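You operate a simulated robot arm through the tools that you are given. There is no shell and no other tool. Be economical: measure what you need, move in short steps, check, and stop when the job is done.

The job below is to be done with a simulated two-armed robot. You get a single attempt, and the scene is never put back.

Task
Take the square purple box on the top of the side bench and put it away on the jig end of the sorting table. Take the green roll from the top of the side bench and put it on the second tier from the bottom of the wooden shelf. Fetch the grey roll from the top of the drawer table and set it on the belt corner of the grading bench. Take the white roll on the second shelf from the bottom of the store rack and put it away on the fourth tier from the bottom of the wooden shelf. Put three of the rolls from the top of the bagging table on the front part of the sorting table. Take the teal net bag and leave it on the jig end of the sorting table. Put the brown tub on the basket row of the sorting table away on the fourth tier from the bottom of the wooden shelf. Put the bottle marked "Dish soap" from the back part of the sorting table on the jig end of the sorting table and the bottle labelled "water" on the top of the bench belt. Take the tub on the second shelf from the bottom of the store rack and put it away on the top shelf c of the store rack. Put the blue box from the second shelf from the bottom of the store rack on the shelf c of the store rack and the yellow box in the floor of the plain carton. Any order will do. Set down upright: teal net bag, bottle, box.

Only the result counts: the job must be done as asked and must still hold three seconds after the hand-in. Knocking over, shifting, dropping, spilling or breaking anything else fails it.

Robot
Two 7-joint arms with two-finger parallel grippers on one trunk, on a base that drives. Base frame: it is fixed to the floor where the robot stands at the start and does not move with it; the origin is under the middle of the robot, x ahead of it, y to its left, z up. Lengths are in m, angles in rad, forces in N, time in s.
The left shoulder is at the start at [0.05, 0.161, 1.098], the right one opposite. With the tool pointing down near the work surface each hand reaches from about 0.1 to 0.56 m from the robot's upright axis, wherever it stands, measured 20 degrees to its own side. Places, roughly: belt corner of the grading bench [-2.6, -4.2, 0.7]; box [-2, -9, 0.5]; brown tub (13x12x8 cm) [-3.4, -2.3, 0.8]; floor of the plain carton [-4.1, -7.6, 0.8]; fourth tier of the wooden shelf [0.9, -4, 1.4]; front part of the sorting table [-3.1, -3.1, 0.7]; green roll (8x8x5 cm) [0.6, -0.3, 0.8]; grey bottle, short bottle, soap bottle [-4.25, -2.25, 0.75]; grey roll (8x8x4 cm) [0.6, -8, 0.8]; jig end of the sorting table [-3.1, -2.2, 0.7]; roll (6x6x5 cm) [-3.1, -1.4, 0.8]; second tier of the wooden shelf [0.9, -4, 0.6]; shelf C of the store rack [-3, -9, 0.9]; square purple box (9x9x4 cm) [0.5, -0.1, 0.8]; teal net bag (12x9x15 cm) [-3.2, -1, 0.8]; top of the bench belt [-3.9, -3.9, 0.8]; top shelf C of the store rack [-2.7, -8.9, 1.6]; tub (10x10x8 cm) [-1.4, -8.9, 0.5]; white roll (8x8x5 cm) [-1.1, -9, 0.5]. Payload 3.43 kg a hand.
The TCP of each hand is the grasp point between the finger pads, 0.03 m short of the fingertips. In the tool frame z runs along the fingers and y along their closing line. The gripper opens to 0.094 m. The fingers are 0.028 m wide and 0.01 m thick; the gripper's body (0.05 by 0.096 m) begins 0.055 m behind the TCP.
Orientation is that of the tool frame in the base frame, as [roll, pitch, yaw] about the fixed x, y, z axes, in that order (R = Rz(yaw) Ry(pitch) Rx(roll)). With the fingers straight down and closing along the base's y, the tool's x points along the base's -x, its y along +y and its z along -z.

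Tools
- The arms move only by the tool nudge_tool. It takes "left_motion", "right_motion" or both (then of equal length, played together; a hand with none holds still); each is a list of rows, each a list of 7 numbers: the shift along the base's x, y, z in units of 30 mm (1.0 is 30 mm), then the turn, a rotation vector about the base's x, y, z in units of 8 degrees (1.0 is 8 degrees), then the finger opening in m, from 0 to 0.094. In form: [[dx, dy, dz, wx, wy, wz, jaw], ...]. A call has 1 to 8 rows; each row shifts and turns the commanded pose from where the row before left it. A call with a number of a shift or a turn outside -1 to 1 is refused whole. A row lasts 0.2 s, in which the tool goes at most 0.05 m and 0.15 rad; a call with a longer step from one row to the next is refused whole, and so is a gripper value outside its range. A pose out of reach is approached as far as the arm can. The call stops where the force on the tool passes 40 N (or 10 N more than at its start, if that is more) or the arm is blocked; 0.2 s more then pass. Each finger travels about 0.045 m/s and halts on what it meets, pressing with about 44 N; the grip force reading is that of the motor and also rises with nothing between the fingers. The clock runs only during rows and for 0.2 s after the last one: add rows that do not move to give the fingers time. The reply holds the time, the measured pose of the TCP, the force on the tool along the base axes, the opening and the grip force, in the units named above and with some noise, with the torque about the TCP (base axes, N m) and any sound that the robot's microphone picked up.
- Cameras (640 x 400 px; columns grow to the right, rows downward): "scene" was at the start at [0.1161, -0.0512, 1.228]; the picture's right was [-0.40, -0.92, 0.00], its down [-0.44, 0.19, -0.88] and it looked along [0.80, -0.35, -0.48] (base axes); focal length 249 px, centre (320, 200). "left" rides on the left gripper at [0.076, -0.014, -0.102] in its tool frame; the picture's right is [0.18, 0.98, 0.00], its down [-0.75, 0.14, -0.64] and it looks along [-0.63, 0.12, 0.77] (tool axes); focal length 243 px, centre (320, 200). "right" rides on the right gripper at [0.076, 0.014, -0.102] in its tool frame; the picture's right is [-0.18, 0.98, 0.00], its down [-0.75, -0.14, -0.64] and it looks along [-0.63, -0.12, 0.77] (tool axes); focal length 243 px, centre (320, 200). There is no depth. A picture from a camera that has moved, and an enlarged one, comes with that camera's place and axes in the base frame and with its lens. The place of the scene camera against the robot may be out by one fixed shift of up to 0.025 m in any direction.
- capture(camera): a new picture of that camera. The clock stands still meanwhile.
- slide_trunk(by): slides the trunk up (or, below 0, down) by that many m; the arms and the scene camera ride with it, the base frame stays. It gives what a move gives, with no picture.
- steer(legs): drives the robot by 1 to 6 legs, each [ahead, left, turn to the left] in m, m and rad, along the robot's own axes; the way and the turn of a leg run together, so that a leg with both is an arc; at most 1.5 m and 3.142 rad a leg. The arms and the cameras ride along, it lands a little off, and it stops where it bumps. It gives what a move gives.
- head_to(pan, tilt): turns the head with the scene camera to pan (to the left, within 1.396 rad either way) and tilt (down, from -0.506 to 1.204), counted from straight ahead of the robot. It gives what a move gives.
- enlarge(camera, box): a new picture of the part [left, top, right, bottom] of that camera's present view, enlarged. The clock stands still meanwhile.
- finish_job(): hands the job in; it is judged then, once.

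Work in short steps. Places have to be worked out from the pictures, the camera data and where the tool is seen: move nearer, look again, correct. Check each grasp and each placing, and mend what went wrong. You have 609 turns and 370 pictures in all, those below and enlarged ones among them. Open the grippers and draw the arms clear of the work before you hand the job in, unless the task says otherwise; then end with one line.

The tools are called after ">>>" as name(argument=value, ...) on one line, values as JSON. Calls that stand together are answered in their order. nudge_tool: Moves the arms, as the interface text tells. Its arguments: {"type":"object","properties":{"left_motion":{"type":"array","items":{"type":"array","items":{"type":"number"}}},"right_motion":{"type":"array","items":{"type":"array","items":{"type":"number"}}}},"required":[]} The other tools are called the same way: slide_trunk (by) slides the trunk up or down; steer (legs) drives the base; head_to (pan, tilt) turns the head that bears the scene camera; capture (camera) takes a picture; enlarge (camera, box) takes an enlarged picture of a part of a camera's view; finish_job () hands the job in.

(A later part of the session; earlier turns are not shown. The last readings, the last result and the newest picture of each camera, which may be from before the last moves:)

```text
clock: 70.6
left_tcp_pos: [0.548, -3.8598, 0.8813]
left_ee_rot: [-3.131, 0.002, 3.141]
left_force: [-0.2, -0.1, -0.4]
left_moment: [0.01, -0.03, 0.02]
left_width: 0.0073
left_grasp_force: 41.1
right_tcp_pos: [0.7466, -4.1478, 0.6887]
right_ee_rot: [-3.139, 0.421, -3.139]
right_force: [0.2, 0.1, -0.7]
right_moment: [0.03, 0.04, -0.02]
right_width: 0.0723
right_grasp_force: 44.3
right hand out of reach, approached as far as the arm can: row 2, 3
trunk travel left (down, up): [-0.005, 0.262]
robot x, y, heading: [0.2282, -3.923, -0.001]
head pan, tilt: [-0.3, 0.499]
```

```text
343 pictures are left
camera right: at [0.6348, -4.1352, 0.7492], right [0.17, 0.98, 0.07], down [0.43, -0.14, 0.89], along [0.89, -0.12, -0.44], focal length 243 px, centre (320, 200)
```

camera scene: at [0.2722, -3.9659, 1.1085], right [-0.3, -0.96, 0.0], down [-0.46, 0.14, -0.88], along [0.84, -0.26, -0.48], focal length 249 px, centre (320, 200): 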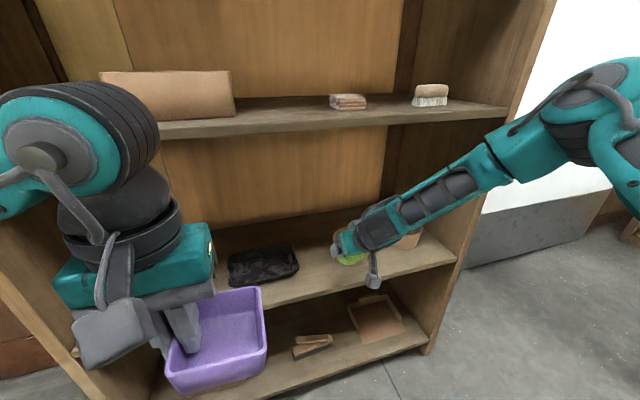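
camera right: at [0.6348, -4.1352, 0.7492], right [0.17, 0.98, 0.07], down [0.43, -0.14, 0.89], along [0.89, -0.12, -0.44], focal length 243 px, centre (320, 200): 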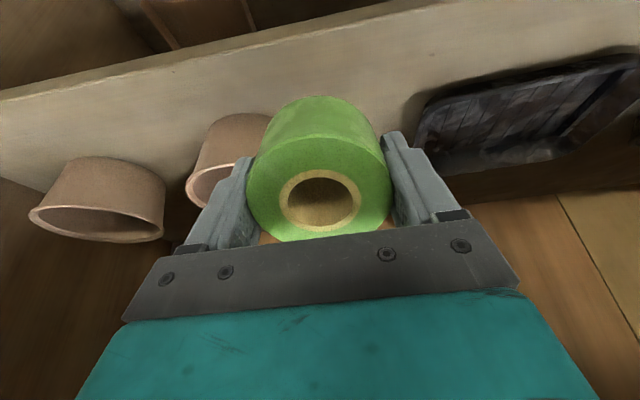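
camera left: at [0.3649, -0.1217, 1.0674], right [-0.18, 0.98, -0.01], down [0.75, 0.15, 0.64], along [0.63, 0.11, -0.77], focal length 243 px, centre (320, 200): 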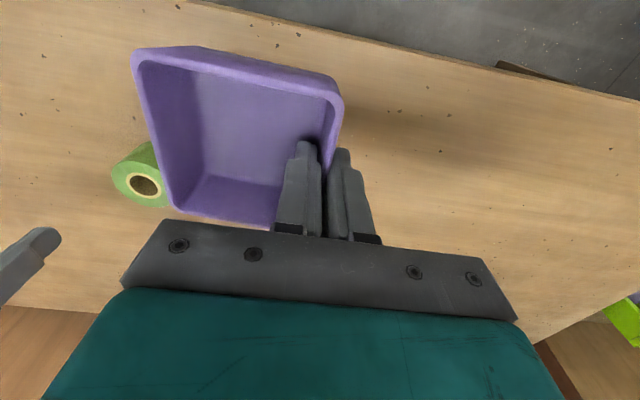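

It's a radial reach limit (~0.56 m). I pull both hands back and bring the base closer instead.

>>> nudge_tool(left_motion=[[-1, 0, 0, 0, 0, 0, 0], [-1, 0, 0, 0, 0, 0, 0], [-1, 0, 0, 0, 0, 0, 0], [-1, 0, 0, 0, 0, 0, 0]], right_motion=[[-1, 0, 0, 0, 0, 0, 0.06], [-1, 0, 0, 0, 0, 0, 0.06], [-1, 0, 0, 0, 0, 0, 0.06], [-0.5, 0, 0, 0, 0, 0, 0.06]])

>>> steer(legs=[[0.11, 0.04, 0]])

>>> nudge_tool(right_motion=[[0.7, -0.2, -0.3, 0, 0, 0, 0.06], [0.7, -0.2, -0.3, 0, 0, 0, 0.06], [0.7, 0, -0.2, 0, 0, 0, 0.06], [0, 0, 0, 0, 0, 0, 0.06]])

>>> capture(camera="right")

```text
clock: 71.7
left_tcp_pos: [0.4372, -3.8594, 0.8825]
left_ee_rot: [-3.138, 0.011, -3.135]
left_force: [19.8, 7.4, -0.9]
left_moment: [-0.8, 2.04, -0.55]
left_width: 0.0073
left_grasp_force: 42.1
right_tcp_pos: [0.6427, -4.1479, 0.6881]
right_ee_rot: [-3.139, 0.42, -3.138]
right_force: [0.7, 0.4, -1.1]
right_moment: [-0.01, 0.01, 0.01]
right_width: 0.0724
right_grasp_force: 44.0
trunk travel left (down, up): [-0.005, 0.262]
robot x, y, heading: [0.2326, -3.9236, -0.001]
head pan, tilt: [-0.3, 0.499]
stopped in row 4 (left hand): the force on the tool passed its limit (the readings are from after the stop); the commanded pose is now the measured one
```

```text
clock: 73.3
left_tcp_pos: [0.5494, -3.8212, 0.8842]
left_ee_rot: [-3.137, 0.012, -3.135]
left_force: [3.7, 0.4, -0.5]
left_moment: [-0.06, 0.42, -0.06]
left_width: 0.0075
left_grasp_force: 41.4
right_tcp_pos: [0.7541, -4.1101, 0.6892]
right_ee_rot: [-3.139, 0.418, -3.14]
right_force: [0.2, 0.1, -1.3]
right_moment: [0.03, 0.02, -0.02]
right_width: 0.0721
right_grasp_force: 44.0
trunk travel left (down, up): [-0.005, 0.262]
robot x, y, heading: [0.3446, -3.8881, -0.002]
head pan, tilt: [-0.3, 0.499]
stopped in leg 1: the force on the tool passed its limit (the readings are from after the stop); the commanded pose is now the measured one
```

```text
clock: 74.3
left_tcp_pos: [0.5479, -3.822, 0.884]
left_ee_rot: [-3.138, 0.011, -3.134]
left_force: [6.2, -0.4, -1.8]
left_moment: [-0.05, 0.61, 0.01]
left_width: 0.0074
left_grasp_force: 41.1
right_tcp_pos: [0.8166, -4.1206, 0.6663]
right_ee_rot: [-3.137, 0.42, -3.138]
right_force: [0.9, 0.4, -0.7]
right_moment: [-0.03, -0.02, 0.01]
right_width: 0.0721
right_grasp_force: 44.0
trunk travel left (down, up): [-0.005, 0.262]
robot x, y, heading: [0.3437, -3.884, -0.002]
head pan, tilt: [-0.3, 0.499]
```

```text
342 pictures are left
camera right: at [0.7051, -4.1074, 0.7264], right [0.17, 0.98, 0.07], down [0.43, -0.14, 0.89], along [0.89, -0.12, -0.44], focal length 243 px, centre (320, 200)
```

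right: 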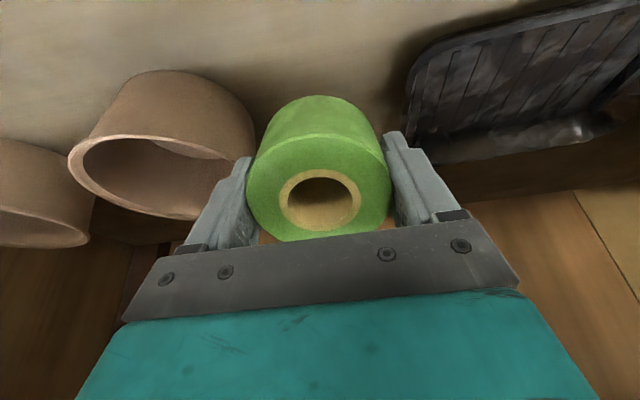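

The roll sits centred between tray (right edge y≈-4.05) and pot (y≈-4.19). I ease the left hand forward off my own body, draw the right back 2 cm and lower until it touches.

>>> nudge_tool(left_motion=[[0.7, 0, 0, 0, 0, 0, 0], [0.5, 0, 0, 0, 0, 0, 0], [0, 0, 0, 0, 0, 0, 0], [0, 0, 0, 0, 0, 0, 0], [0, 0, 0, 0, 0, 0, 0], [0, 0, 0, 0, 0, 0, 0]], right_motion=[[-0.7, 0, 0, 0, 0, 0, 0.06], [0, 0, -0.5, 0, 0, 0, 0.06], [0, 0, -0.5, 0, 0, 0, 0.06], [0, 0, -0.5, 0, 0, 0, 0.06], [0, 0, -0.4, 0, 0, 0, 0.06], [0, 0, -0.3, 0, 0, 0, 0.06]])

>>> capture(camera="right")

```text
clock: 75.7
left_tcp_pos: [0.5842, -3.8205, 0.883]
left_ee_rot: [-3.138, 0.012, -3.132]
left_force: [0.6, 0.8, -0.9]
left_moment: [0.02, -0.02, -0.01]
left_width: 0.0076
left_grasp_force: 42.0
right_tcp_pos: [0.7841, -4.1402, 0.6357]
right_ee_rot: [-3.137, 0.417, -3.14]
right_force: [-0.7, -0.4, -1.3]
right_moment: [0.03, -0.01, -0.01]
right_width: 0.0721
right_grasp_force: 44.0
right hand out of reach, approached as far as the arm can: row 3, 4, 5, 6
trunk travel left (down, up): [-0.005, 0.262]
robot x, y, heading: [0.3422, -3.8866, -0.0]
head pan, tilt: [-0.3, 0.499]
```

```text
341 pictures are left
camera right: at [0.6736, -4.1274, 0.6958], right [0.17, 0.98, 0.07], down [0.43, -0.14, 0.89], along [0.89, -0.12, -0.44], focal length 243 px, centre (320, 200)
```

right: 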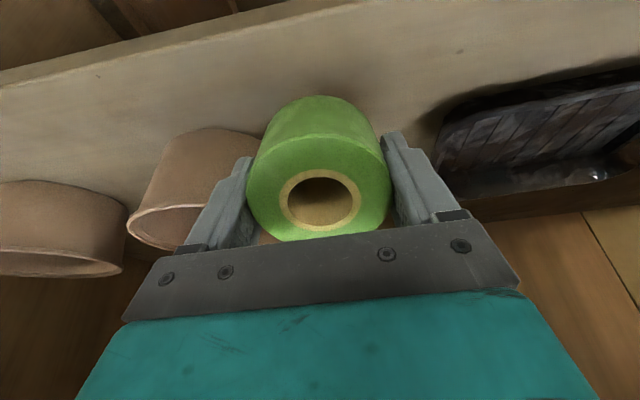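

Limited again at z≈0.636. I back out in front of the shelf and test whether a vertical tool can go lower here.

>>> nudge_tool(right_motion=[[-1, 0, 0.2, 0, 0, 0, 0.06], [-1, 0, 0.2, 0, 0, 0, 0.06], [-1, 0, 0.2, 0, 0, 0, 0.06], [-0.8, 0, 0, 0, 1, 0, 0.06], [0, 0, 0, 0, 1, 0, 0.06], [0, 0, -0.7, 0, 0, 0, 0.06], [0, 0, -0.7, 0, 0, 0, 0.06], [0, 0, -0.7, 0, 0, 0, 0.06]])

>>> capture(camera="scene")

```text
clock: 77.5
left_tcp_pos: [0.5852, -3.8202, 0.8834]
left_ee_rot: [-3.14, 0.013, -3.132]
left_force: [0.3, -0.4, 0.0]
left_moment: [0.04, 0.01, 0.03]
left_width: 0.0073
left_grasp_force: 41.3
right_tcp_pos: [0.6714, -4.146, 0.6083]
right_ee_rot: [-3.14, 0.139, -3.14]
right_force: [-0.2, 0.0, -0.9]
right_moment: [0.02, 0.02, 0.03]
right_width: 0.0722
right_grasp_force: 43.6
right hand out of reach, approached as far as the arm can: row 8
trunk travel left (down, up): [-0.005, 0.262]
robot x, y, heading: [0.3424, -3.8871, 0.002]
head pan, tilt: [-0.3, 0.499]
```

```text
340 pictures are left
camera scene: at [0.4629, -3.9256, 1.1085], right [-0.3, -0.96, 0.0], down [-0.46, 0.14, -0.88], along [0.84, -0.26, -0.48], focal length 249 px, centre (320, 200)
```

scene: 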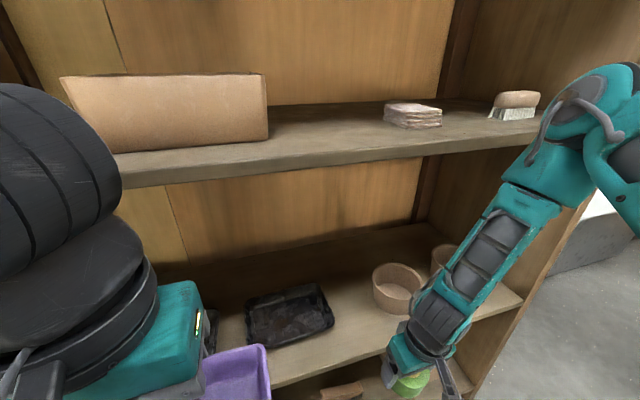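

The limit depends on wrist orientation. The roll is round, so I test a yaw of 40° to the left with the hand still in front of the shelf, then lower.

>>> nudge_tool(right_motion=[[0, 0, 0.5, 0, 0, 1, 0.06], [0, 0, 0, 0, 0, 1, 0.06], [0, 0, 0, 0, 0, 1, 0.06], [0, 0, 0, 0, 0, 1, 0.06], [0, 0, 0, 0, 0, 1, 0.06], [0, 0, -0.8, 0, 0, 0, 0.06], [0, 0, -0.8, 0, 0, 0, 0.06], [0, 0, -0.8, 0, 0, 0, 0.06]])

```text
clock: 79.3
left_tcp_pos: [0.5854, -3.8201, 0.8835]
left_ee_rot: [-3.14, 0.012, -3.137]
left_force: [0.4, -1.1, -0.6]
left_moment: [0.01, 0.03, -0.01]
left_width: 0.0075
left_grasp_force: 41.8
right_tcp_pos: [0.6696, -4.1496, 0.5991]
right_ee_rot: [-3.139, 0.14, -2.44]
right_force: [0.0, -0.4, -1.3]
right_moment: [0.0, 0.02, 0.01]
right_width: 0.0723
right_grasp_force: 44.3
right hand out of reach, approached as far as the arm can: row 7, 8
trunk travel left (down, up): [-0.005, 0.262]
robot x, y, heading: [0.3424, -3.8841, -0.002]
head pan, tilt: [-0.3, 0.499]
```

Little gain. Going outward helped before, so I drive left 0.18 m while moving the hand right by the same amount, then lower again.

>>> steer(legs=[[-0.03, 0.18, 0]])

>>> nudge_tool(right_motion=[[0.2, -1, 0, 0, 0, 0, 0.06], [0.2, -1, 0, 0, 0, 0, 0.06], [0.2, -1, 0, 0, 0, 0, 0.06], [0.2, -1, 0, 0, 0, 0, 0.06], [0.2, -1, 0, 0, 0, 0, 0.06], [0, -1, -0.5, 0, 0, 0, 0.06], [0, 0, -0.8, 0, 0, 0, 0.06], [0, 0, -0.8, 0, 0, 0, 0.06]])

>>> capture(camera="scene")

```text
clock: 80.8
left_tcp_pos: [0.5548, -3.6425, 0.8833]
left_ee_rot: [-3.138, 0.013, -3.135]
left_force: [0.4, 0.8, -0.8]
left_moment: [0.01, -0.01, -0.01]
left_width: 0.0076
left_grasp_force: 41.7
right_tcp_pos: [0.6398, -3.9712, 0.5995]
right_ee_rot: [-3.141, 0.141, -2.438]
right_force: [-0.6, 0.3, -0.7]
right_moment: [0.01, -0.01, 0.01]
right_width: 0.072
right_grasp_force: 43.7
trunk travel left (down, up): [-0.005, 0.262]
robot x, y, heading: [0.3117, -3.7085, -0.001]
head pan, tilt: [-0.3, 0.499]
```

```text
clock: 82.6
left_tcp_pos: [0.5548, -3.6435, 0.8826]
left_ee_rot: [-3.139, 0.013, -3.135]
left_force: [0.9, 0.1, -1.5]
left_moment: [0.05, -0.02, 0.0]
left_width: 0.0075
left_grasp_force: 41.6
right_tcp_pos: [0.6713, -4.1493, 0.5859]
right_ee_rot: [-3.139, 0.14, -2.439]
right_force: [0.8, -0.4, -1.7]
right_moment: [0.01, -0.02, -0.03]
right_width: 0.0722
right_grasp_force: 44.1
right hand out of reach, approached as far as the arm can: row 7, 8
trunk travel left (down, up): [-0.005, 0.262]
robot x, y, heading: [0.3135, -3.7058, 0.002]
head pan, tilt: [-0.3, 0.499]
```

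```text
339 pictures are left
camera scene: at [0.4328, -3.7476, 1.1085], right [-0.3, -0.96, 0.0], down [-0.46, 0.14, -0.88], along [0.84, -0.26, -0.48], focal length 249 px, centre (320, 200)
```

scene: 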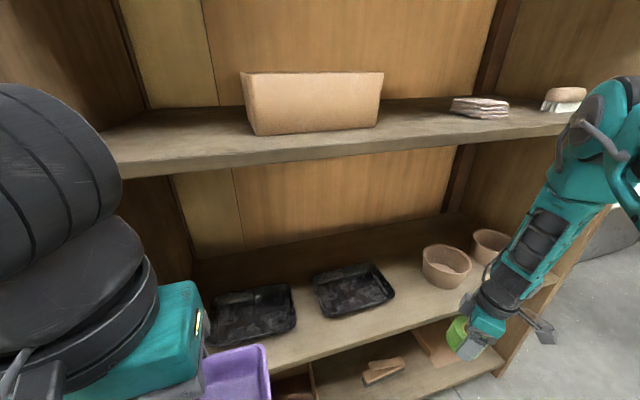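

With the near-vertical tool I need only TCP z≈0.585, which is just reached here. I raise 6 cm, drive ahead 7 cm, extend to x≈0.80 at y≈-4.12, and look.

>>> nudge_tool(right_motion=[[0, 0, 1, 0, 0, 0, 0.06], [0, 0.5, 1, 0, 0, 0, 0.06], [0, 0.5, 0, 0, 0, 0, 0.06]])

>>> steer(legs=[[0.07, 0, 0]])

>>> nudge_tool(right_motion=[[0.6, 0, 0, 0, 0, 0, 0.06], [0.6, 0, 0, 0, 0, 0, 0.06], [0.6, 0, 0, 0, 0, 0, 0.06], [0, 0, 0, 0, 0, 0, 0.06]])

>>> capture(camera="right")

>>> capture(camera="scene")

```text
clock: 83.4
left_tcp_pos: [0.5546, -3.6415, 0.8841]
left_ee_rot: [-3.137, 0.012, -3.135]
left_force: [-0.8, -0.8, -1.7]
left_moment: [0.03, 0.0, 0.0]
left_width: 0.0075
left_grasp_force: 41.2
right_tcp_pos: [0.6696, -4.1212, 0.6463]
right_ee_rot: [-3.14, 0.141, -2.443]
right_force: [0.0, 0.0, -1.1]
right_moment: [0.04, -0.02, -0.01]
right_width: 0.072
right_grasp_force: 44.1
trunk travel left (down, up): [-0.005, 0.262]
robot x, y, heading: [0.3117, -3.7068, 0.002]
head pan, tilt: [-0.3, 0.499]
```

```text
clock: 84.4
left_tcp_pos: [0.623, -3.6427, 0.8834]
left_ee_rot: [-3.139, 0.012, -3.135]
left_force: [0.0, 0.6, 0.4]
left_moment: [0.04, 0.0, 0.03]
left_width: 0.0075
left_grasp_force: 41.1
right_tcp_pos: [0.7385, -4.1212, 0.6451]
right_ee_rot: [-3.139, 0.14, -2.44]
right_force: [-0.7, 0.5, -1.4]
right_moment: [-0.02, 0.01, -0.01]
right_width: 0.072
right_grasp_force: 44.0
trunk travel left (down, up): [-0.005, 0.262]
robot x, y, heading: [0.3847, -3.7088, 0.002]
head pan, tilt: [-0.3, 0.499]
```

```text
clock: 85.4
left_tcp_pos: [0.6216, -3.6428, 0.8846]
left_ee_rot: [-3.136, 0.014, -3.133]
left_force: [0.4, 0.2, -0.8]
left_moment: [0.02, -0.02, -0.01]
left_width: 0.0075
left_grasp_force: 42.1
right_tcp_pos: [0.7903, -4.1214, 0.6462]
right_ee_rot: [-3.139, 0.14, -2.444]
right_force: [-0.1, -0.4, -1.2]
right_moment: [0.01, 0.0, -0.01]
right_width: 0.0718
right_grasp_force: 44.0
trunk travel left (down, up): [-0.005, 0.262]
robot x, y, heading: [0.3796, -3.7029, -0.003]
head pan, tilt: [-0.3, 0.499]
```

```text
338 pictures are left
camera right: at [0.712, -4.1688, 0.7359], right [-0.49, 0.87, 0.02], down [0.59, 0.31, 0.74], along [0.64, 0.38, -0.67], focal length 243 px, centre (320, 200)
```

right: 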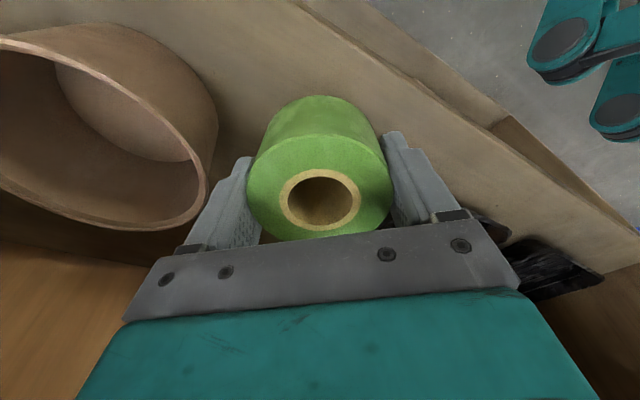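

```text
337 pictures are left
camera scene: at [0.4986, -3.748, 1.1088], right [-0.3, -0.96, 0.0], down [-0.45, 0.14, -0.88], along [0.84, -0.26, -0.48], focal length 249 px, centre (320, 200)
```

scene: 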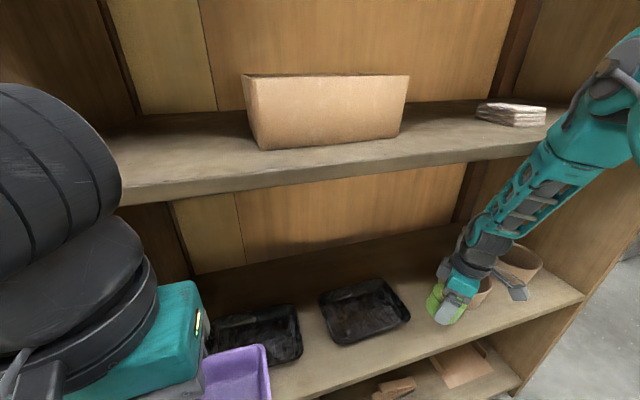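

Position is good; I shift 1 cm in and 1.6 cm left (away from the pot), then lower to contact.

>>> nudge_tool(right_motion=[[0.3, 0.5, 0, 0, 0, 0, 0.06], [0, 0, -0.5, 0, 0, 0, 0.06], [0, 0, -0.5, 0, 0, 0, 0.06], [0, 0, -0.4, 0, 0, 0, 0.06], [0, 0, -0.3, 0, 0, 0, 0.06], [0, 0, -0.3, 0, 0, 0, 0.06], [0, 0, -0.3, 0, 0, 0, 0.06]])

>>> capture(camera="right")

```text
clock: 87.0
left_tcp_pos: [0.6241, -3.6407, 0.8841]
left_ee_rot: [-3.135, 0.012, -3.134]
left_force: [-0.2, -0.5, -0.8]
left_moment: [0.06, 0.01, -0.02]
left_width: 0.0074
left_grasp_force: 41.6
right_tcp_pos: [0.8024, -4.105, 0.6002]
right_ee_rot: [-3.131, 0.145, -2.438]
right_force: [-1.6, 8.5, 22.2]
right_moment: [-0.05, 0.6, -0.25]
right_width: 0.0721
right_grasp_force: 44.1
right hand out of reach, approached as far as the arm can: row 6, 7
trunk travel left (down, up): [-0.005, 0.262]
robot x, y, heading: [0.3821, -3.7055, 0.006]
head pan, tilt: [-0.3, 0.499]
```

```text
336 pictures are left
camera right: at [0.7248, -4.1527, 0.689], right [-0.5, 0.87, 0.02], down [0.59, 0.32, 0.75], along [0.64, 0.38, -0.67], focal length 243 px, centre (320, 200)
```

right: 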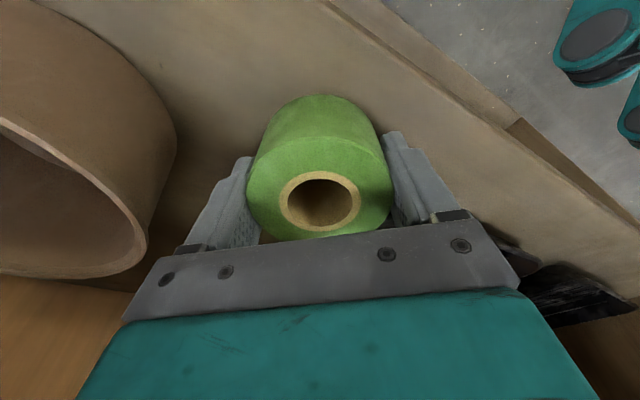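

Contact at z≈0.60 (22 N). I open to release and then rise straight up.

>>> nudge_tool(right_motion=[[0, 0, 0.1, 0, 0, 0, 0.094], [0, 0, 0, 0, 0, 0, 0.094], [0, 0, 0, 0, 0, 0, 0.094]])

>>> capture(camera="right")

```text
clock: 87.8
left_tcp_pos: [0.6229, -3.6421, 0.8841]
left_ee_rot: [-3.139, 0.012, -3.134]
left_force: [0.0, 0.6, -0.6]
left_moment: [0.02, -0.03, -0.03]
left_width: 0.0075
left_grasp_force: 42.2
right_tcp_pos: [0.8008, -4.1072, 0.6007]
right_ee_rot: [-3.139, 0.142, -2.441]
right_force: [-0.8, -0.6, -0.4]
right_moment: [-0.01, 0.0, 0.01]
right_width: 0.094
right_grasp_force: 0.1
trunk travel left (down, up): [-0.005, 0.262]
robot x, y, heading: [0.3846, -3.7082, 0.003]
head pan, tilt: [-0.3, 0.499]
```

```text
335 pictures are left
camera right: at [0.7221, -4.155, 0.6903], right [-0.49, 0.87, 0.02], down [0.59, 0.32, 0.74], along [0.64, 0.38, -0.67], focal length 243 px, centre (320, 200)
```

right: 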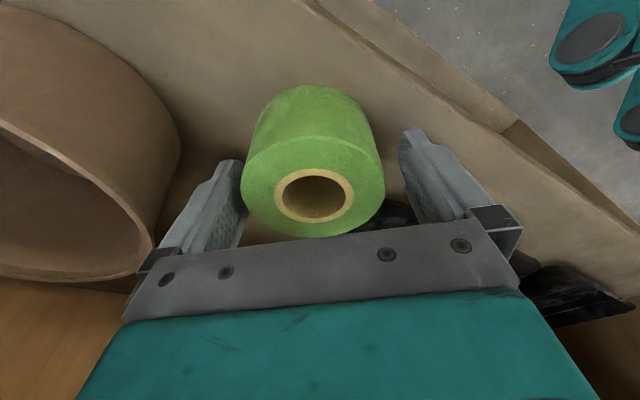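

Released; the roll stands flat. I raise the hand clear and draw it back, undoing the yaw and tilt, then check.

>>> nudge_tool(right_motion=[[0, 0, 0.7, 0, 0, 0, 0.094], [0, 0, 0.8, 0, 0, 0, 0.094], [0, 0, 0.8, 0, 0, 0, 0.094], [-1, 0, 0, 0, 0, 0, 0.094], [-1, 0, 0, 0, 0, 0, 0.094], [-1, 0, 0, 0, 0, 0, 0.094], [-1, 0, 0, 0, 0, 0, 0.094]])

>>> steer(legs=[[-0.45, 0, 0]])

>>> nudge_tool(right_motion=[[0, 0.3, 1, 0, 0, -1, 0.094], [0, 0.3, 1, 0, 0, -1, 0.094], [0, 0.3, 1, 0, 0, -1, 0.094], [0, 0.3, 1, 0, 0, -1, 0.094], [0, 0.3, 1, 0, 0, -1, 0.094], [0, 0, 0.7, 0, 1, 0, 0.094]])

>>> slide_trunk(by=0.12)

>>> capture(camera="scene")

```text
clock: 89.4
left_tcp_pos: [0.6238, -3.6433, 0.8844]
left_ee_rot: [-3.139, 0.013, -3.133]
left_force: [0.9, -0.6, -0.4]
left_moment: [0.02, 0.0, 0.02]
left_width: 0.0076
left_grasp_force: 41.1
right_tcp_pos: [0.6816, -4.1064, 0.6717]
right_ee_rot: [-3.138, 0.141, -2.439]
right_force: [-0.3, 0.0, -0.4]
right_moment: [-0.02, -0.01, 0.0]
right_width: 0.0941
right_grasp_force: 0.1
trunk travel left (down, up): [-0.005, 0.262]
robot x, y, heading: [0.3831, -3.7069, -0.001]
head pan, tilt: [-0.3, 0.499]
```

```text
clock: 92.1
left_tcp_pos: [0.1711, -3.6414, 0.8834]
left_ee_rot: [-3.138, 0.013, -3.137]
left_force: [0.2, -0.2, -0.5]
left_moment: [0.03, 0.0, -0.03]
left_width: 0.0075
left_grasp_force: 41.4
right_tcp_pos: [0.2285, -4.1076, 0.6696]
right_ee_rot: [-3.139, 0.14, -2.444]
right_force: [-0.5, -0.1, -0.6]
right_moment: [-0.01, -0.03, -0.03]
right_width: 0.0938
right_grasp_force: 0.0
trunk travel left (down, up): [-0.005, 0.262]
robot x, y, heading: [-0.0721, -3.7087, 0.0]
head pan, tilt: [-0.3, 0.499]
```

```text
clock: 93.5
left_tcp_pos: [0.173, -3.6421, 0.8835]
left_ee_rot: [-3.137, 0.011, -3.137]
left_force: [-0.6, -0.7, -0.4]
left_moment: [0.02, 0.01, 0.01]
left_width: 0.0077
left_grasp_force: 41.4
right_tcp_pos: [0.236, -4.1431, 0.8356]
right_ee_rot: [3.136, 0.0, -3.138]
right_force: [-0.4, -0.1, -0.7]
right_moment: [0.0, 0.0, 0.03]
right_width: 0.0939
right_grasp_force: 0.1
right hand out of reach, approached as far as the arm can: row 3, 4, 5, 6
trunk travel left (down, up): [-0.005, 0.262]
robot x, y, heading: [-0.0713, -3.7051, -0.005]
head pan, tilt: [-0.3, 0.499]
```

```text
clock: 95.0
left_tcp_pos: [0.1727, -3.6421, 1.0041]
left_ee_rot: [-3.139, 0.011, -3.138]
left_force: [-0.3, 0.0, -1.0]
left_moment: [0.04, 0.03, -0.01]
left_width: 0.0075
left_grasp_force: 41.7
right_tcp_pos: [0.2355, -4.1438, 0.954]
right_ee_rot: [3.136, 0.0, -3.138]
right_force: [-0.1, -0.1, -0.2]
right_moment: [-0.01, 0.01, 0.03]
right_width: 0.0943
right_grasp_force: 0.0
trunk travel left (down, up): [-0.125, 0.142]
robot x, y, heading: [-0.0696, -3.7049, -0.0]
head pan, tilt: [-0.3, 0.499]
```

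```text
334 pictures are left
camera scene: at [0.0501, -3.7476, 1.2284], right [-0.3, -0.95, 0.0], down [-0.46, 0.14, -0.88], along [0.84, -0.26, -0.48], focal length 249 px, centre (320, 200)
```

scene: 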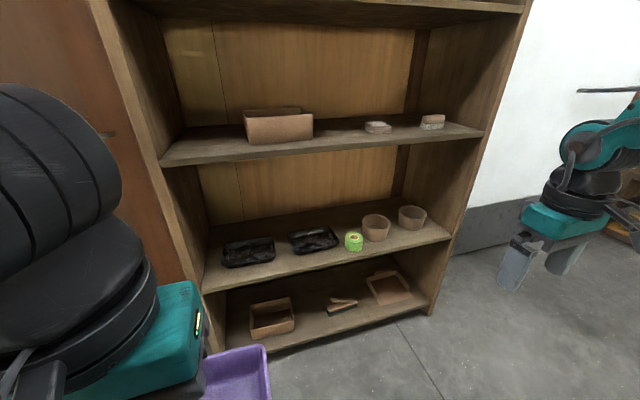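

The green roll stands on tier 2. Now I turn around towards the sorting table and look.

>>> steer(legs=[[-0.3, 0, 0], [0, 0, 3.141]])

>>> head_to(pan=0.0, tilt=0.25)

>>> capture(camera="scene")

```text
clock: 104.3
left_tcp_pos: [-0.6111, -3.7523, 1.004]
left_ee_rot: [-3.138, 0.011, -0.06]
left_force: [0.3, -0.9, -0.5]
left_moment: [0.0, 0.01, 0.02]
left_width: 0.0076
left_grasp_force: 41.2
right_tcp_pos: [-0.6439, -3.2469, 0.9547]
right_ee_rot: [3.136, 0.001, -0.062]
right_force: [-0.9, -0.3, -0.1]
right_moment: [0.0, -0.01, 0.01]
right_width: 0.094
right_grasp_force: 0.0
trunk travel left (down, up): [-0.125, 0.142]
robot x, y, heading: [-0.3657, -3.7058, 3.075]
head pan, tilt: [-0.3, 0.499]
```

```text
clock: 105.1
left_tcp_pos: [-0.6122, -3.7513, 1.0043]
left_ee_rot: [-3.138, 0.012, -0.061]
left_force: [0.9, -0.2, -0.8]
left_moment: [-0.01, 0.0, 0.0]
left_width: 0.0075
left_grasp_force: 41.2
right_tcp_pos: [-0.6435, -3.2474, 0.9553]
right_ee_rot: [3.136, 0.003, -0.062]
right_force: [-0.1, -0.1, -1.0]
right_moment: [0.0, 0.0, 0.0]
right_width: 0.0941
right_grasp_force: 0.0
trunk travel left (down, up): [-0.125, 0.142]
robot x, y, heading: [-0.3667, -3.7054, 3.075]
head pan, tilt: [0.0, 0.25]
```

```text
333 pictures are left
camera scene: at [-0.5074, -3.7109, 1.2516], right [0.07, 1.0, 0.0], down [0.25, -0.02, -0.97], along [-0.97, 0.07, -0.25], focal length 249 px, centre (320, 200)
```

scene: 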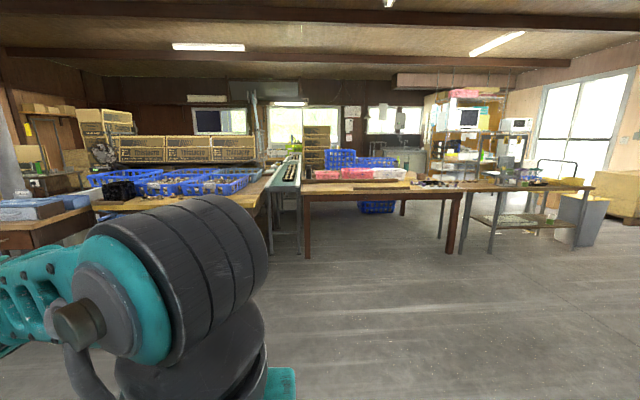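

The sorting table is straight ahead, its front edge near x≈-2.8. I drive diagonally to about (-2.1, -2.4).

>>> steer(legs=[[0.9, -0.59, 0.033], [0.9, -0.59, 0.033]])

>>> head_to(pan=0.0, tilt=0.45)

>>> capture(camera="scene")

```text
clock: 115.7
left_tcp_pos: [-2.3913, -2.5802, 1.0029]
left_ee_rot: [-3.138, 0.011, 0.04]
left_force: [-0.1, -0.4, -0.8]
left_moment: [-0.07, 0.02, 0.04]
left_width: 0.0076
left_grasp_force: 41.6
right_tcp_pos: [-2.4731, -2.0814, 0.9558]
right_ee_rot: [3.139, 0.0, 0.039]
right_force: [0.3, -0.6, -0.8]
right_moment: [0.0, -0.01, -0.03]
right_width: 0.0942
right_grasp_force: 0.0
trunk travel left (down, up): [-0.125, 0.142]
robot x, y, heading: [-2.1501, -2.5059, -3.105]
head pan, tilt: [0.0, 0.25]
```

```text
clock: 116.4
left_tcp_pos: [-2.3905, -2.5802, 1.0028]
left_ee_rot: [-3.137, 0.014, 0.042]
left_force: [0.7, 0.2, -0.9]
left_moment: [0.0, 0.01, 0.03]
left_width: 0.0074
left_grasp_force: 41.8
right_tcp_pos: [-2.471, -2.0799, 0.956]
right_ee_rot: [3.136, 0.002, 0.038]
right_force: [0.5, -0.6, -0.4]
right_moment: [-0.01, -0.01, 0.0]
right_width: 0.0938
right_grasp_force: 0.1
trunk travel left (down, up): [-0.125, 0.142]
robot x, y, heading: [-2.1514, -2.5088, -3.108]
head pan, tilt: [0.0, 0.45]
```

```text
332 pictures are left
camera scene: at [-2.2898, -2.5282, 1.233], right [-0.03, 1.0, 0.0], down [0.43, 0.01, -0.9], along [-0.9, -0.03, -0.43], focal length 249 px, centre (320, 200)
```

scene: 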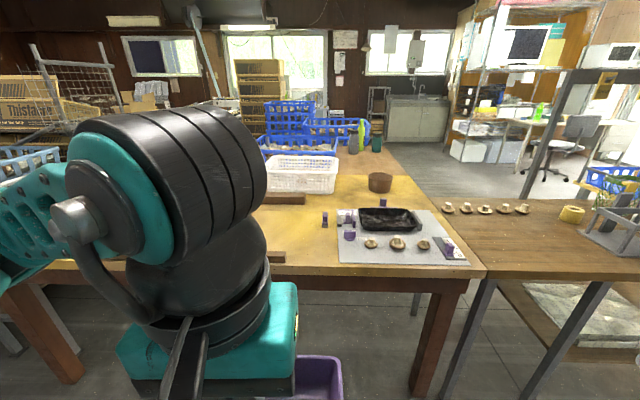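

The jig end (grey mat with tray and mushrooms) is at right; brown tub near (380,182). I enlarge to inspect free space.

>>> enlarge(camera="scene", box=[250, 110, 490, 285])

```text
2.29 times, centred on (370, 198) of scene
camera zoom: at [-2.2898, -2.5282, 1.233], right [-0.03, 1.0, 0.0], down [0.43, 0.01, -0.9], along [-0.9, -0.03, -0.43], focal length 570 px, centre (206, 206)
```

zoom: 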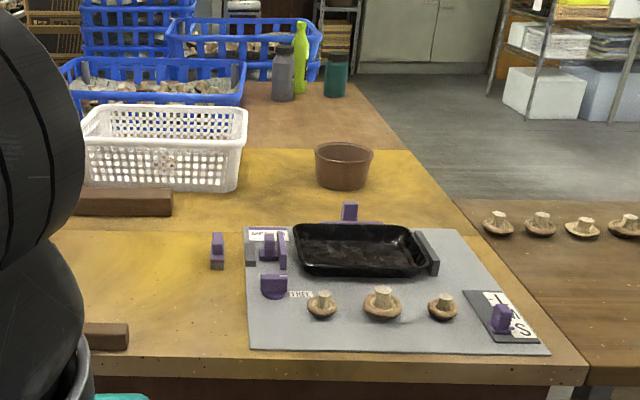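

Mat spans x -2.90…-3.25, y -2.49…-2.09. I'll put the box on the mat's free front-left corner, centre ≈(-2.945, -2.45). I drive closer.

>>> steer(legs=[[0.284, -0.175, -0.034]])

>>> nudge_tool(left_motion=[[-1, 0, -0.2, 0, 0, 0, 0], [-1, 0, -0.2, 0, 0, 0, 0], [-1, 0, -0.2, 0, 0, 0, 0], [-1, 0, -0.2, 0, 0, 0, 0], [-1, 0, -0.2, 0, 0, 0, 0], [0, 0, 0, 0, 0, 0, 0]])

>>> capture(camera="left")

>>> capture(camera="scene")

```text
clock: 118.6
left_tcp_pos: [-2.6775, -2.3956, 1.0048]
left_ee_rot: [-3.138, 0.01, -0.005]
left_force: [0.4, 0.3, -0.5]
left_moment: [-0.04, 0.01, -0.03]
left_width: 0.0075
left_grasp_force: 41.4
right_tcp_pos: [-2.7362, -1.8954, 0.9549]
right_ee_rot: [3.136, 0.0, -0.006]
right_force: [-0.5, 0.9, 0.2]
right_moment: [0.0, -0.04, 0.04]
right_width: 0.0939
right_grasp_force: 0.0
trunk travel left (down, up): [-0.125, 0.142]
robot x, y, heading: [-2.4378, -2.3354, 3.132]
head pan, tilt: [0.0, 0.45]
```

```text
clock: 120.0
left_tcp_pos: [-2.8263, -2.3954, 0.9745]
left_ee_rot: [-3.138, 0.012, -0.005]
left_force: [0.2, 0.3, -0.6]
left_moment: [0.01, 0.0, -0.01]
left_width: 0.0077
left_grasp_force: 41.9
right_tcp_pos: [-2.7364, -1.8957, 0.9559]
right_ee_rot: [3.137, 0.002, -0.005]
right_force: [0.4, 1.1, -0.4]
right_moment: [0.01, -0.01, -0.03]
right_width: 0.094
right_grasp_force: 0.1
trunk travel left (down, up): [-0.125, 0.142]
robot x, y, heading: [-2.4347, -2.3379, 3.135]
head pan, tilt: [0.0, 0.45]
```

```text
330 pictures are left
camera left: at [-2.75, -2.3805, 1.0763], right [0.18, -0.98, -0.01], down [-0.75, -0.14, 0.65], along [-0.64, -0.11, -0.76], focal length 243 px, centre (320, 200)
```

left: 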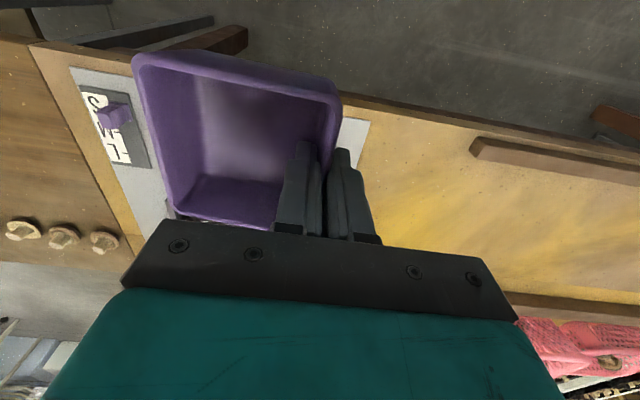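

```text
329 pictures are left
camera scene: at [-2.5733, -2.3498, 1.233], right [0.01, 1.0, 0.0], down [0.44, 0.0, -0.9], along [-0.9, 0.01, -0.44], focal length 249 px, centre (320, 200)
```

scene: 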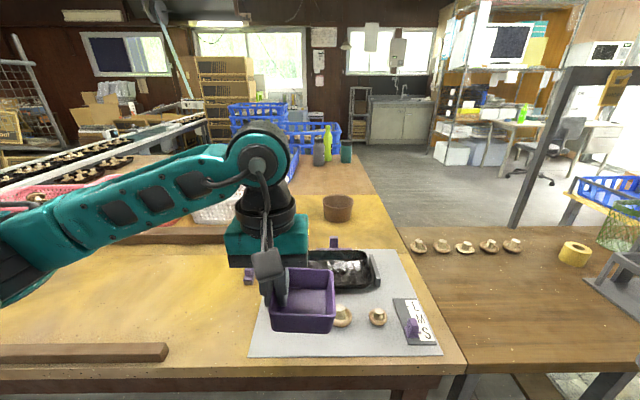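

I move the box over the front-left corner (TCP ≈(-2.94, -2.50)) and down to z≈0.85, then look.

>>> nudge_tool(left_motion=[[-0.76, -0.7, -0.8, 0, 0, 0, 0], [-0.76, -0.7, -0.8, 0, 0, 0, 0], [-0.76, -0.7, -0.8, 0, 0, 0, 0], [-0.76, -0.7, -0.8, 0, 0, 0, 0], [-0.76, -0.7, -0.8, 0, 0, 0, 0], [0, 0, 0, 0, 0, 0, 0]])

>>> capture(camera="left")

>>> enlarge(camera="scene", box=[200, 230, 440, 380])

```text
clock: 121.4
left_tcp_pos: [-2.941, -2.5035, 0.8533]
left_ee_rot: [-3.138, 0.012, -0.007]
left_force: [-0.7, -0.5, -0.1]
left_moment: [-0.03, -0.02, 0.04]
left_width: 0.0074
left_grasp_force: 42.0
right_tcp_pos: [-2.7361, -1.8951, 0.9545]
right_ee_rot: [3.135, 0.003, -0.005]
right_force: [-1.1, 0.3, 0.2]
right_moment: [-0.04, -0.02, 0.03]
right_width: 0.0939
right_grasp_force: 0.1
trunk travel left (down, up): [-0.125, 0.142]
robot x, y, heading: [-2.4329, -2.3362, 3.136]
head pan, tilt: [0.0, 0.45]
```

```text
328 pictures are left
camera left: at [-2.8639, -2.4899, 0.9543], right [0.18, -0.98, -0.01], down [-0.75, -0.14, 0.65], along [-0.64, -0.11, -0.76], focal length 243 px, centre (320, 200)
```

left: 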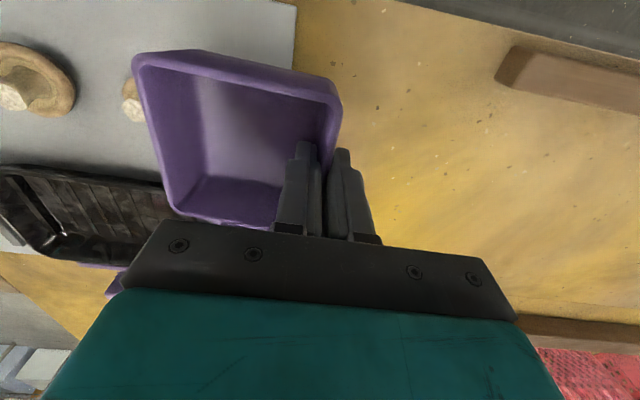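

```text
2.67 times, centred on (320, 305) of scene
camera zoom: at [-2.5733, -2.3498, 1.233], right [0.01, 1.0, 0.0], down [0.44, 0.0, -0.9], along [-0.9, 0.01, -0.44], focal length 665 px, centre (320, -80)
```

zoom: 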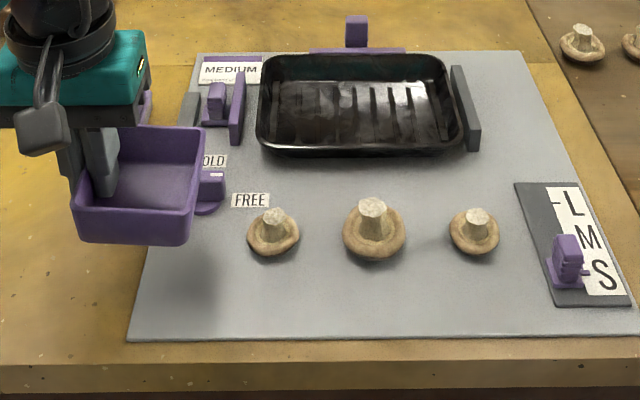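

I shift 9 mm toward the front and 5 mm left to clear the mushroom and jig, then lower until contact.

>>> nudge_tool(left_motion=[[0.3, -0.17, -0.4, 0, 0, 0, 0], [0, 0, -0.5, 0, 0, 0, 0], [0, 0, -0.5, 0, 0, 0, 0], [0, 0, -0.4, 0, 0, 0, 0], [0, 0, -0.3, 0, 0, 0, 0], [0, 0, -0.2, 0, 0, 0, 0], [0, 0, -0.2, 0, 0, 0, 0], [0, 0, -0.2, 0, 0, 0, 0]])

>>> enlarge(camera="scene", box=[200, 230, 440, 380])

```text
clock: 123.2
left_tcp_pos: [-2.9343, -2.5072, 0.7783]
left_ee_rot: [-3.134, 0.021, -0.006]
left_force: [1.6, -6.9, 31.8]
left_moment: [0.81, -0.85, -0.14]
left_width: 0.008
left_grasp_force: 42.6
right_tcp_pos: [-2.735, -1.8955, 0.9577]
right_ee_rot: [3.136, 0.004, -0.005]
right_force: [-0.4, -0.4, 0.1]
right_moment: [-0.04, -0.03, -0.03]
right_width: 0.0944
right_grasp_force: 0.0
trunk travel left (down, up): [-0.125, 0.142]
robot x, y, heading: [-2.4359, -2.3366, 3.134]
head pan, tilt: [0.0, 0.45]
```

```text
2.67 times, centred on (320, 305) of scene
camera zoom: at [-2.5709, -2.3498, 1.2339], right [0.01, 1.0, 0.0], down [0.43, 0.0, -0.9], along [-0.9, 0.01, -0.43], focal length 665 px, centre (320, -80)
```

zoom: 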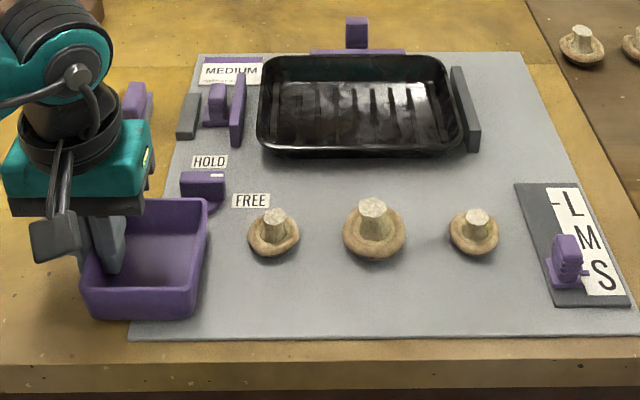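

Down, but there are 3 cm to the mushroom, so I lift slightly, shift 2 cm right for more of the mat, set down and release.

>>> nudge_tool(left_motion=[[0, 0, 0.5, 0, 0, 0, 0], [0, 0.65, 0, 0, 0, 0, 0], [0, 0, -0.3, 0, 0, 0, 0], [0, 0, -0.1, 0, 0, 0, 0], [0, 0, 0, 0, 0, 0, 0.05], [0, 0, 0, 0, 0, 0, 0.05], [0, 0, 0, 0, 0, 0, 0.05]])

>>> enlarge(camera="scene", box=[200, 230, 440, 380])

```text
clock: 124.8
left_tcp_pos: [-2.9314, -2.4878, 0.7782]
left_ee_rot: [-3.137, 0.013, -0.003]
left_force: [-0.5, -2.3, 10.7]
left_moment: [0.22, -0.11, -0.03]
left_width: 0.0484
left_grasp_force: 0.1
right_tcp_pos: [-2.7351, -1.8949, 0.9563]
right_ee_rot: [3.137, 0.003, -0.007]
right_force: [-0.8, 0.0, -0.6]
right_moment: [0.02, 0.0, -0.03]
right_width: 0.0943
right_grasp_force: 0.1
trunk travel left (down, up): [-0.125, 0.142]
robot x, y, heading: [-2.4338, -2.3348, 3.129]
head pan, tilt: [0.0, 0.45]
```

```text
2.67 times, centred on (320, 305) of scene
camera zoom: at [-2.5725, -2.3498, 1.2331], right [0.01, 1.0, 0.0], down [0.43, 0.0, -0.9], along [-0.9, 0.01, -0.43], focal length 665 px, centre (320, -80)
```

zoom: 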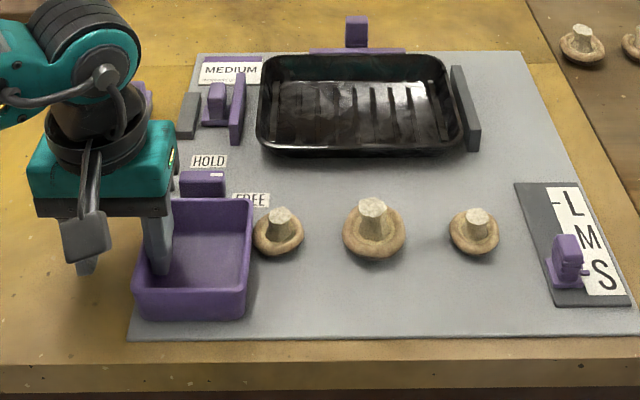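

The box touches and nudged the left mushroom about 5 mm. I re-grip, lift a little, move the box back left 1 cm and set it down.

>>> nudge_tool(left_motion=[[0, 0, 0, 0, 0, 0, 0], [0, 0, 0, 0, 0, 0, 0], [0, 0, 0, 0, 0, 0, 0], [0, -0.1, 0.35, 0, 0, 0, 0], [0, -0.35, 0, 0, 0, 0, 0], [0, 0, -0.3, 0, 0, 0, 0], [0, 0, -0.1, 0, 0, 0, 0]])

>>> nudge_tool(left_motion=[[0, 0, 0.05, 0, 0, 0, 0.05], [0, 0, 0, 0, 0, 0, 0.05], [0, 0, 0, 0, 0, 0, 0.05], [0, 0, 1, 0, 0, 0, 0.05], [0, 0, 1, 0, 0, 0, 0.05], [0, 0, 1, 0, 0, 0, 0.05], [0, 0, 1, 0, 0, 0, 0.05]])

>>> capture(camera="left")

>>> enlarge(camera="scene", box=[200, 230, 440, 380])

```text
clock: 126.4
left_tcp_pos: [-2.933, -2.5025, 0.7783]
left_ee_rot: [-3.138, 0.017, -0.004]
left_force: [-0.6, -5.4, 22.5]
left_moment: [0.84, -1.02, -0.22]
left_width: 0.0081
left_grasp_force: 41.8
right_tcp_pos: [-2.7348, -1.8948, 0.9562]
right_ee_rot: [3.137, 0.005, -0.004]
right_force: [0.6, -0.4, -0.4]
right_moment: [0.04, -0.01, 0.03]
right_width: 0.0942
right_grasp_force: 0.1
trunk travel left (down, up): [-0.125, 0.142]
robot x, y, heading: [-2.4381, -2.335, 3.135]
head pan, tilt: [0.0, 0.45]
```

```text
clock: 128.0
left_tcp_pos: [-2.9304, -2.5031, 0.8974]
left_ee_rot: [-3.138, 0.009, -0.004]
left_force: [0.6, -0.1, -1.0]
left_moment: [0.0, 0.02, 0.01]
left_width: 0.05
left_grasp_force: 0.1
right_tcp_pos: [-2.7358, -1.8951, 0.9554]
right_ee_rot: [3.137, 0.002, -0.006]
right_force: [-0.6, -0.4, -0.4]
right_moment: [-0.01, -0.03, -0.02]
right_width: 0.094
right_grasp_force: 0.1
trunk travel left (down, up): [-0.125, 0.142]
robot x, y, heading: [-2.4325, -2.3377, 3.135]
head pan, tilt: [0.0, 0.45]
```

```text
324 pictures are left
camera left: at [-2.8535, -2.4881, 0.9977], right [0.18, -0.98, -0.01], down [-0.75, -0.14, 0.65], along [-0.64, -0.11, -0.76], focal length 243 px, centre (320, 200)
```

left: 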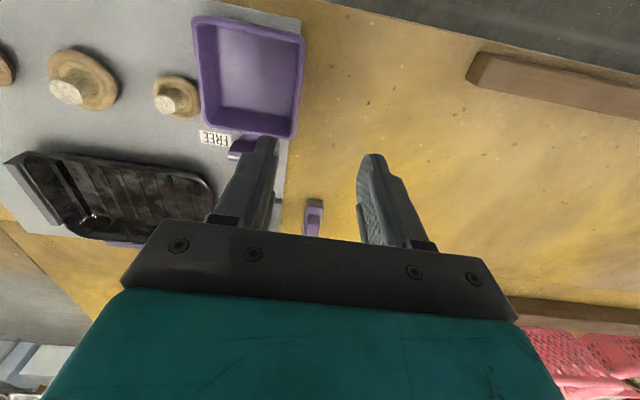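

```text
2.67 times, centred on (320, 305) of scene
camera zoom: at [-2.5731, -2.3497, 1.2329], right [0.01, 1.0, 0.0], down [0.43, 0.0, -0.9], along [-0.9, 0.01, -0.43], focal length 665 px, centre (320, -80)
```

zoom: 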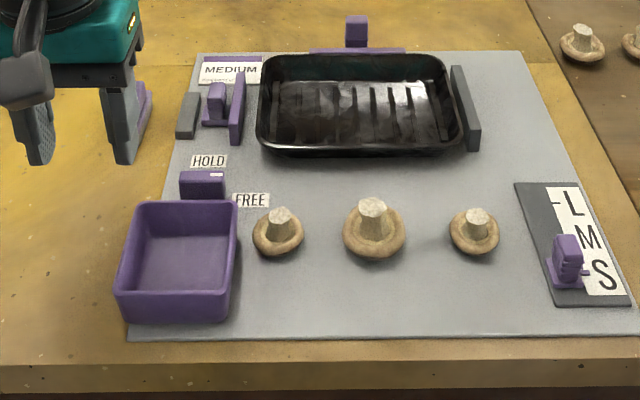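

The box stands on the mat corner. Next the bagging table: I retract the left hand and drive right about 1 m, then look.

>>> nudge_tool(left_motion=[[1, 0.3, 0.6, 0, 0, 0, 0.094], [1, 0.3, 0.6, 0, 0, 0, 0.094], [1, 0.3, 0.6, 0, 0, 0, 0.094], [1, 0, 0.6, 0, 0, 0, 0.094], [1, 0, 0.5, 0, 0, 0, 0.094], [0.6, 0, 0.5, 0, 0, 0, 0.094]])

>>> steer(legs=[[-0.05, -1.0, 0.006]])

>>> head_to(pan=-0.1, tilt=0.55)

>>> capture(camera="scene")

```text
clock: 129.4
left_tcp_pos: [-2.7626, -2.4722, 0.9967]
left_ee_rot: [-3.139, 0.012, -0.004]
left_force: [0.6, -0.5, 0.4]
left_moment: [0.02, -0.04, 0.0]
left_width: 0.0941
left_grasp_force: 0.0
right_tcp_pos: [-2.7358, -1.8945, 0.9559]
right_ee_rot: [3.137, 0.002, -0.005]
right_force: [-0.5, 0.2, -0.1]
right_moment: [0.02, 0.01, 0.01]
right_width: 0.094
right_grasp_force: 0.0
trunk travel left (down, up): [-0.125, 0.142]
robot x, y, heading: [-2.4308, -2.3374, 3.136]
head pan, tilt: [0.0, 0.45]
```

```text
clock: 134.5
left_tcp_pos: [-2.6998, -1.4911, 0.9976]
left_ee_rot: [-3.138, 0.013, -0.007]
left_force: [0.2, 0.2, 0.5]
left_moment: [-0.02, -0.03, 0.0]
left_width: 0.094
left_grasp_force: 0.2
right_tcp_pos: [-2.6716, -0.9125, 0.9563]
right_ee_rot: [3.137, 0.001, -0.01]
right_force: [-0.3, -0.4, 0.6]
right_moment: [-0.01, 0.0, -0.03]
right_width: 0.094
right_grasp_force: 0.1
trunk travel left (down, up): [-0.125, 0.142]
robot x, y, heading: [-2.3728, -1.3569, 3.122]
head pan, tilt: [0.0, 0.45]
```

```text
clock: 135.2
left_tcp_pos: [-2.7008, -1.4907, 0.9963]
left_ee_rot: [-3.138, 0.013, -0.009]
left_force: [-1.0, -0.1, 0.3]
left_moment: [0.01, 0.0, 0.01]
left_width: 0.0943
left_grasp_force: 0.0
right_tcp_pos: [-2.671, -0.9129, 0.9545]
right_ee_rot: [3.136, 0.001, -0.011]
right_force: [-0.6, 0.5, 0.3]
right_moment: [0.03, 0.0, -0.01]
right_width: 0.094
right_grasp_force: 0.1
trunk travel left (down, up): [-0.125, 0.142]
robot x, y, heading: [-2.3692, -1.354, 3.129]
head pan, tilt: [-0.099, 0.55]
```

```text
322 pictures are left
camera scene: at [-2.5081, -1.3599, 1.2239], right [0.11, 0.99, 0.0], down [0.52, -0.06, -0.85], along [-0.85, 0.1, -0.52], focal length 249 px, centre (320, 200)
```

scene: 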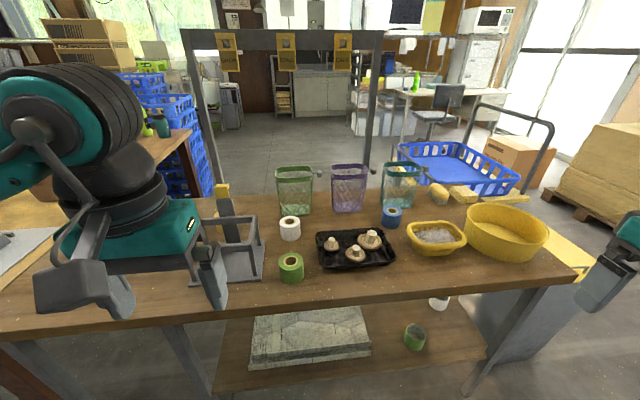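

Green roll ≈(-2.955, -1.38), white ≈(-3.11, -1.38), blue ≈(-3.13, -1.06), teal bag ≈(-3.22, -1.0). To learn how near the base may go, I look down at my base.

>>> head_to(pan=0.0, tilt=1.2)

>>> capture(camera="scene")

```text
clock: 136.2
left_tcp_pos: [-2.7011, -1.4918, 0.9965]
left_ee_rot: [-3.139, 0.012, -0.01]
left_force: [0.4, -0.1, 0.0]
left_moment: [0.0, -0.01, 0.01]
left_width: 0.0941
left_grasp_force: 0.1
right_tcp_pos: [-2.6707, -0.9131, 0.9551]
right_ee_rot: [3.136, 0.001, -0.01]
right_force: [-0.4, -0.6, 0.2]
right_moment: [-0.01, 0.0, 0.0]
right_width: 0.094
right_grasp_force: 0.1
trunk travel left (down, up): [-0.125, 0.142]
robot x, y, heading: [-2.374, -1.355, 3.128]
head pan, tilt: [0.0, 1.201]
```

```text
321 pictures are left
camera scene: at [-2.4749, -1.3693, 1.1748], right [0.02, 1.0, 0.0], down [0.93, -0.01, -0.36], along [-0.36, 0.01, -0.93], focal length 249 px, centre (320, 200)
```

scene: 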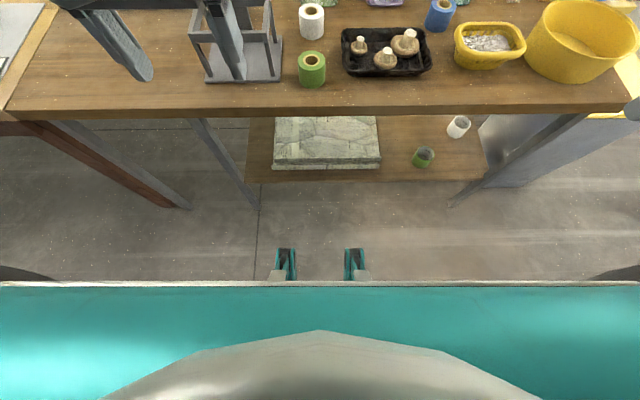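

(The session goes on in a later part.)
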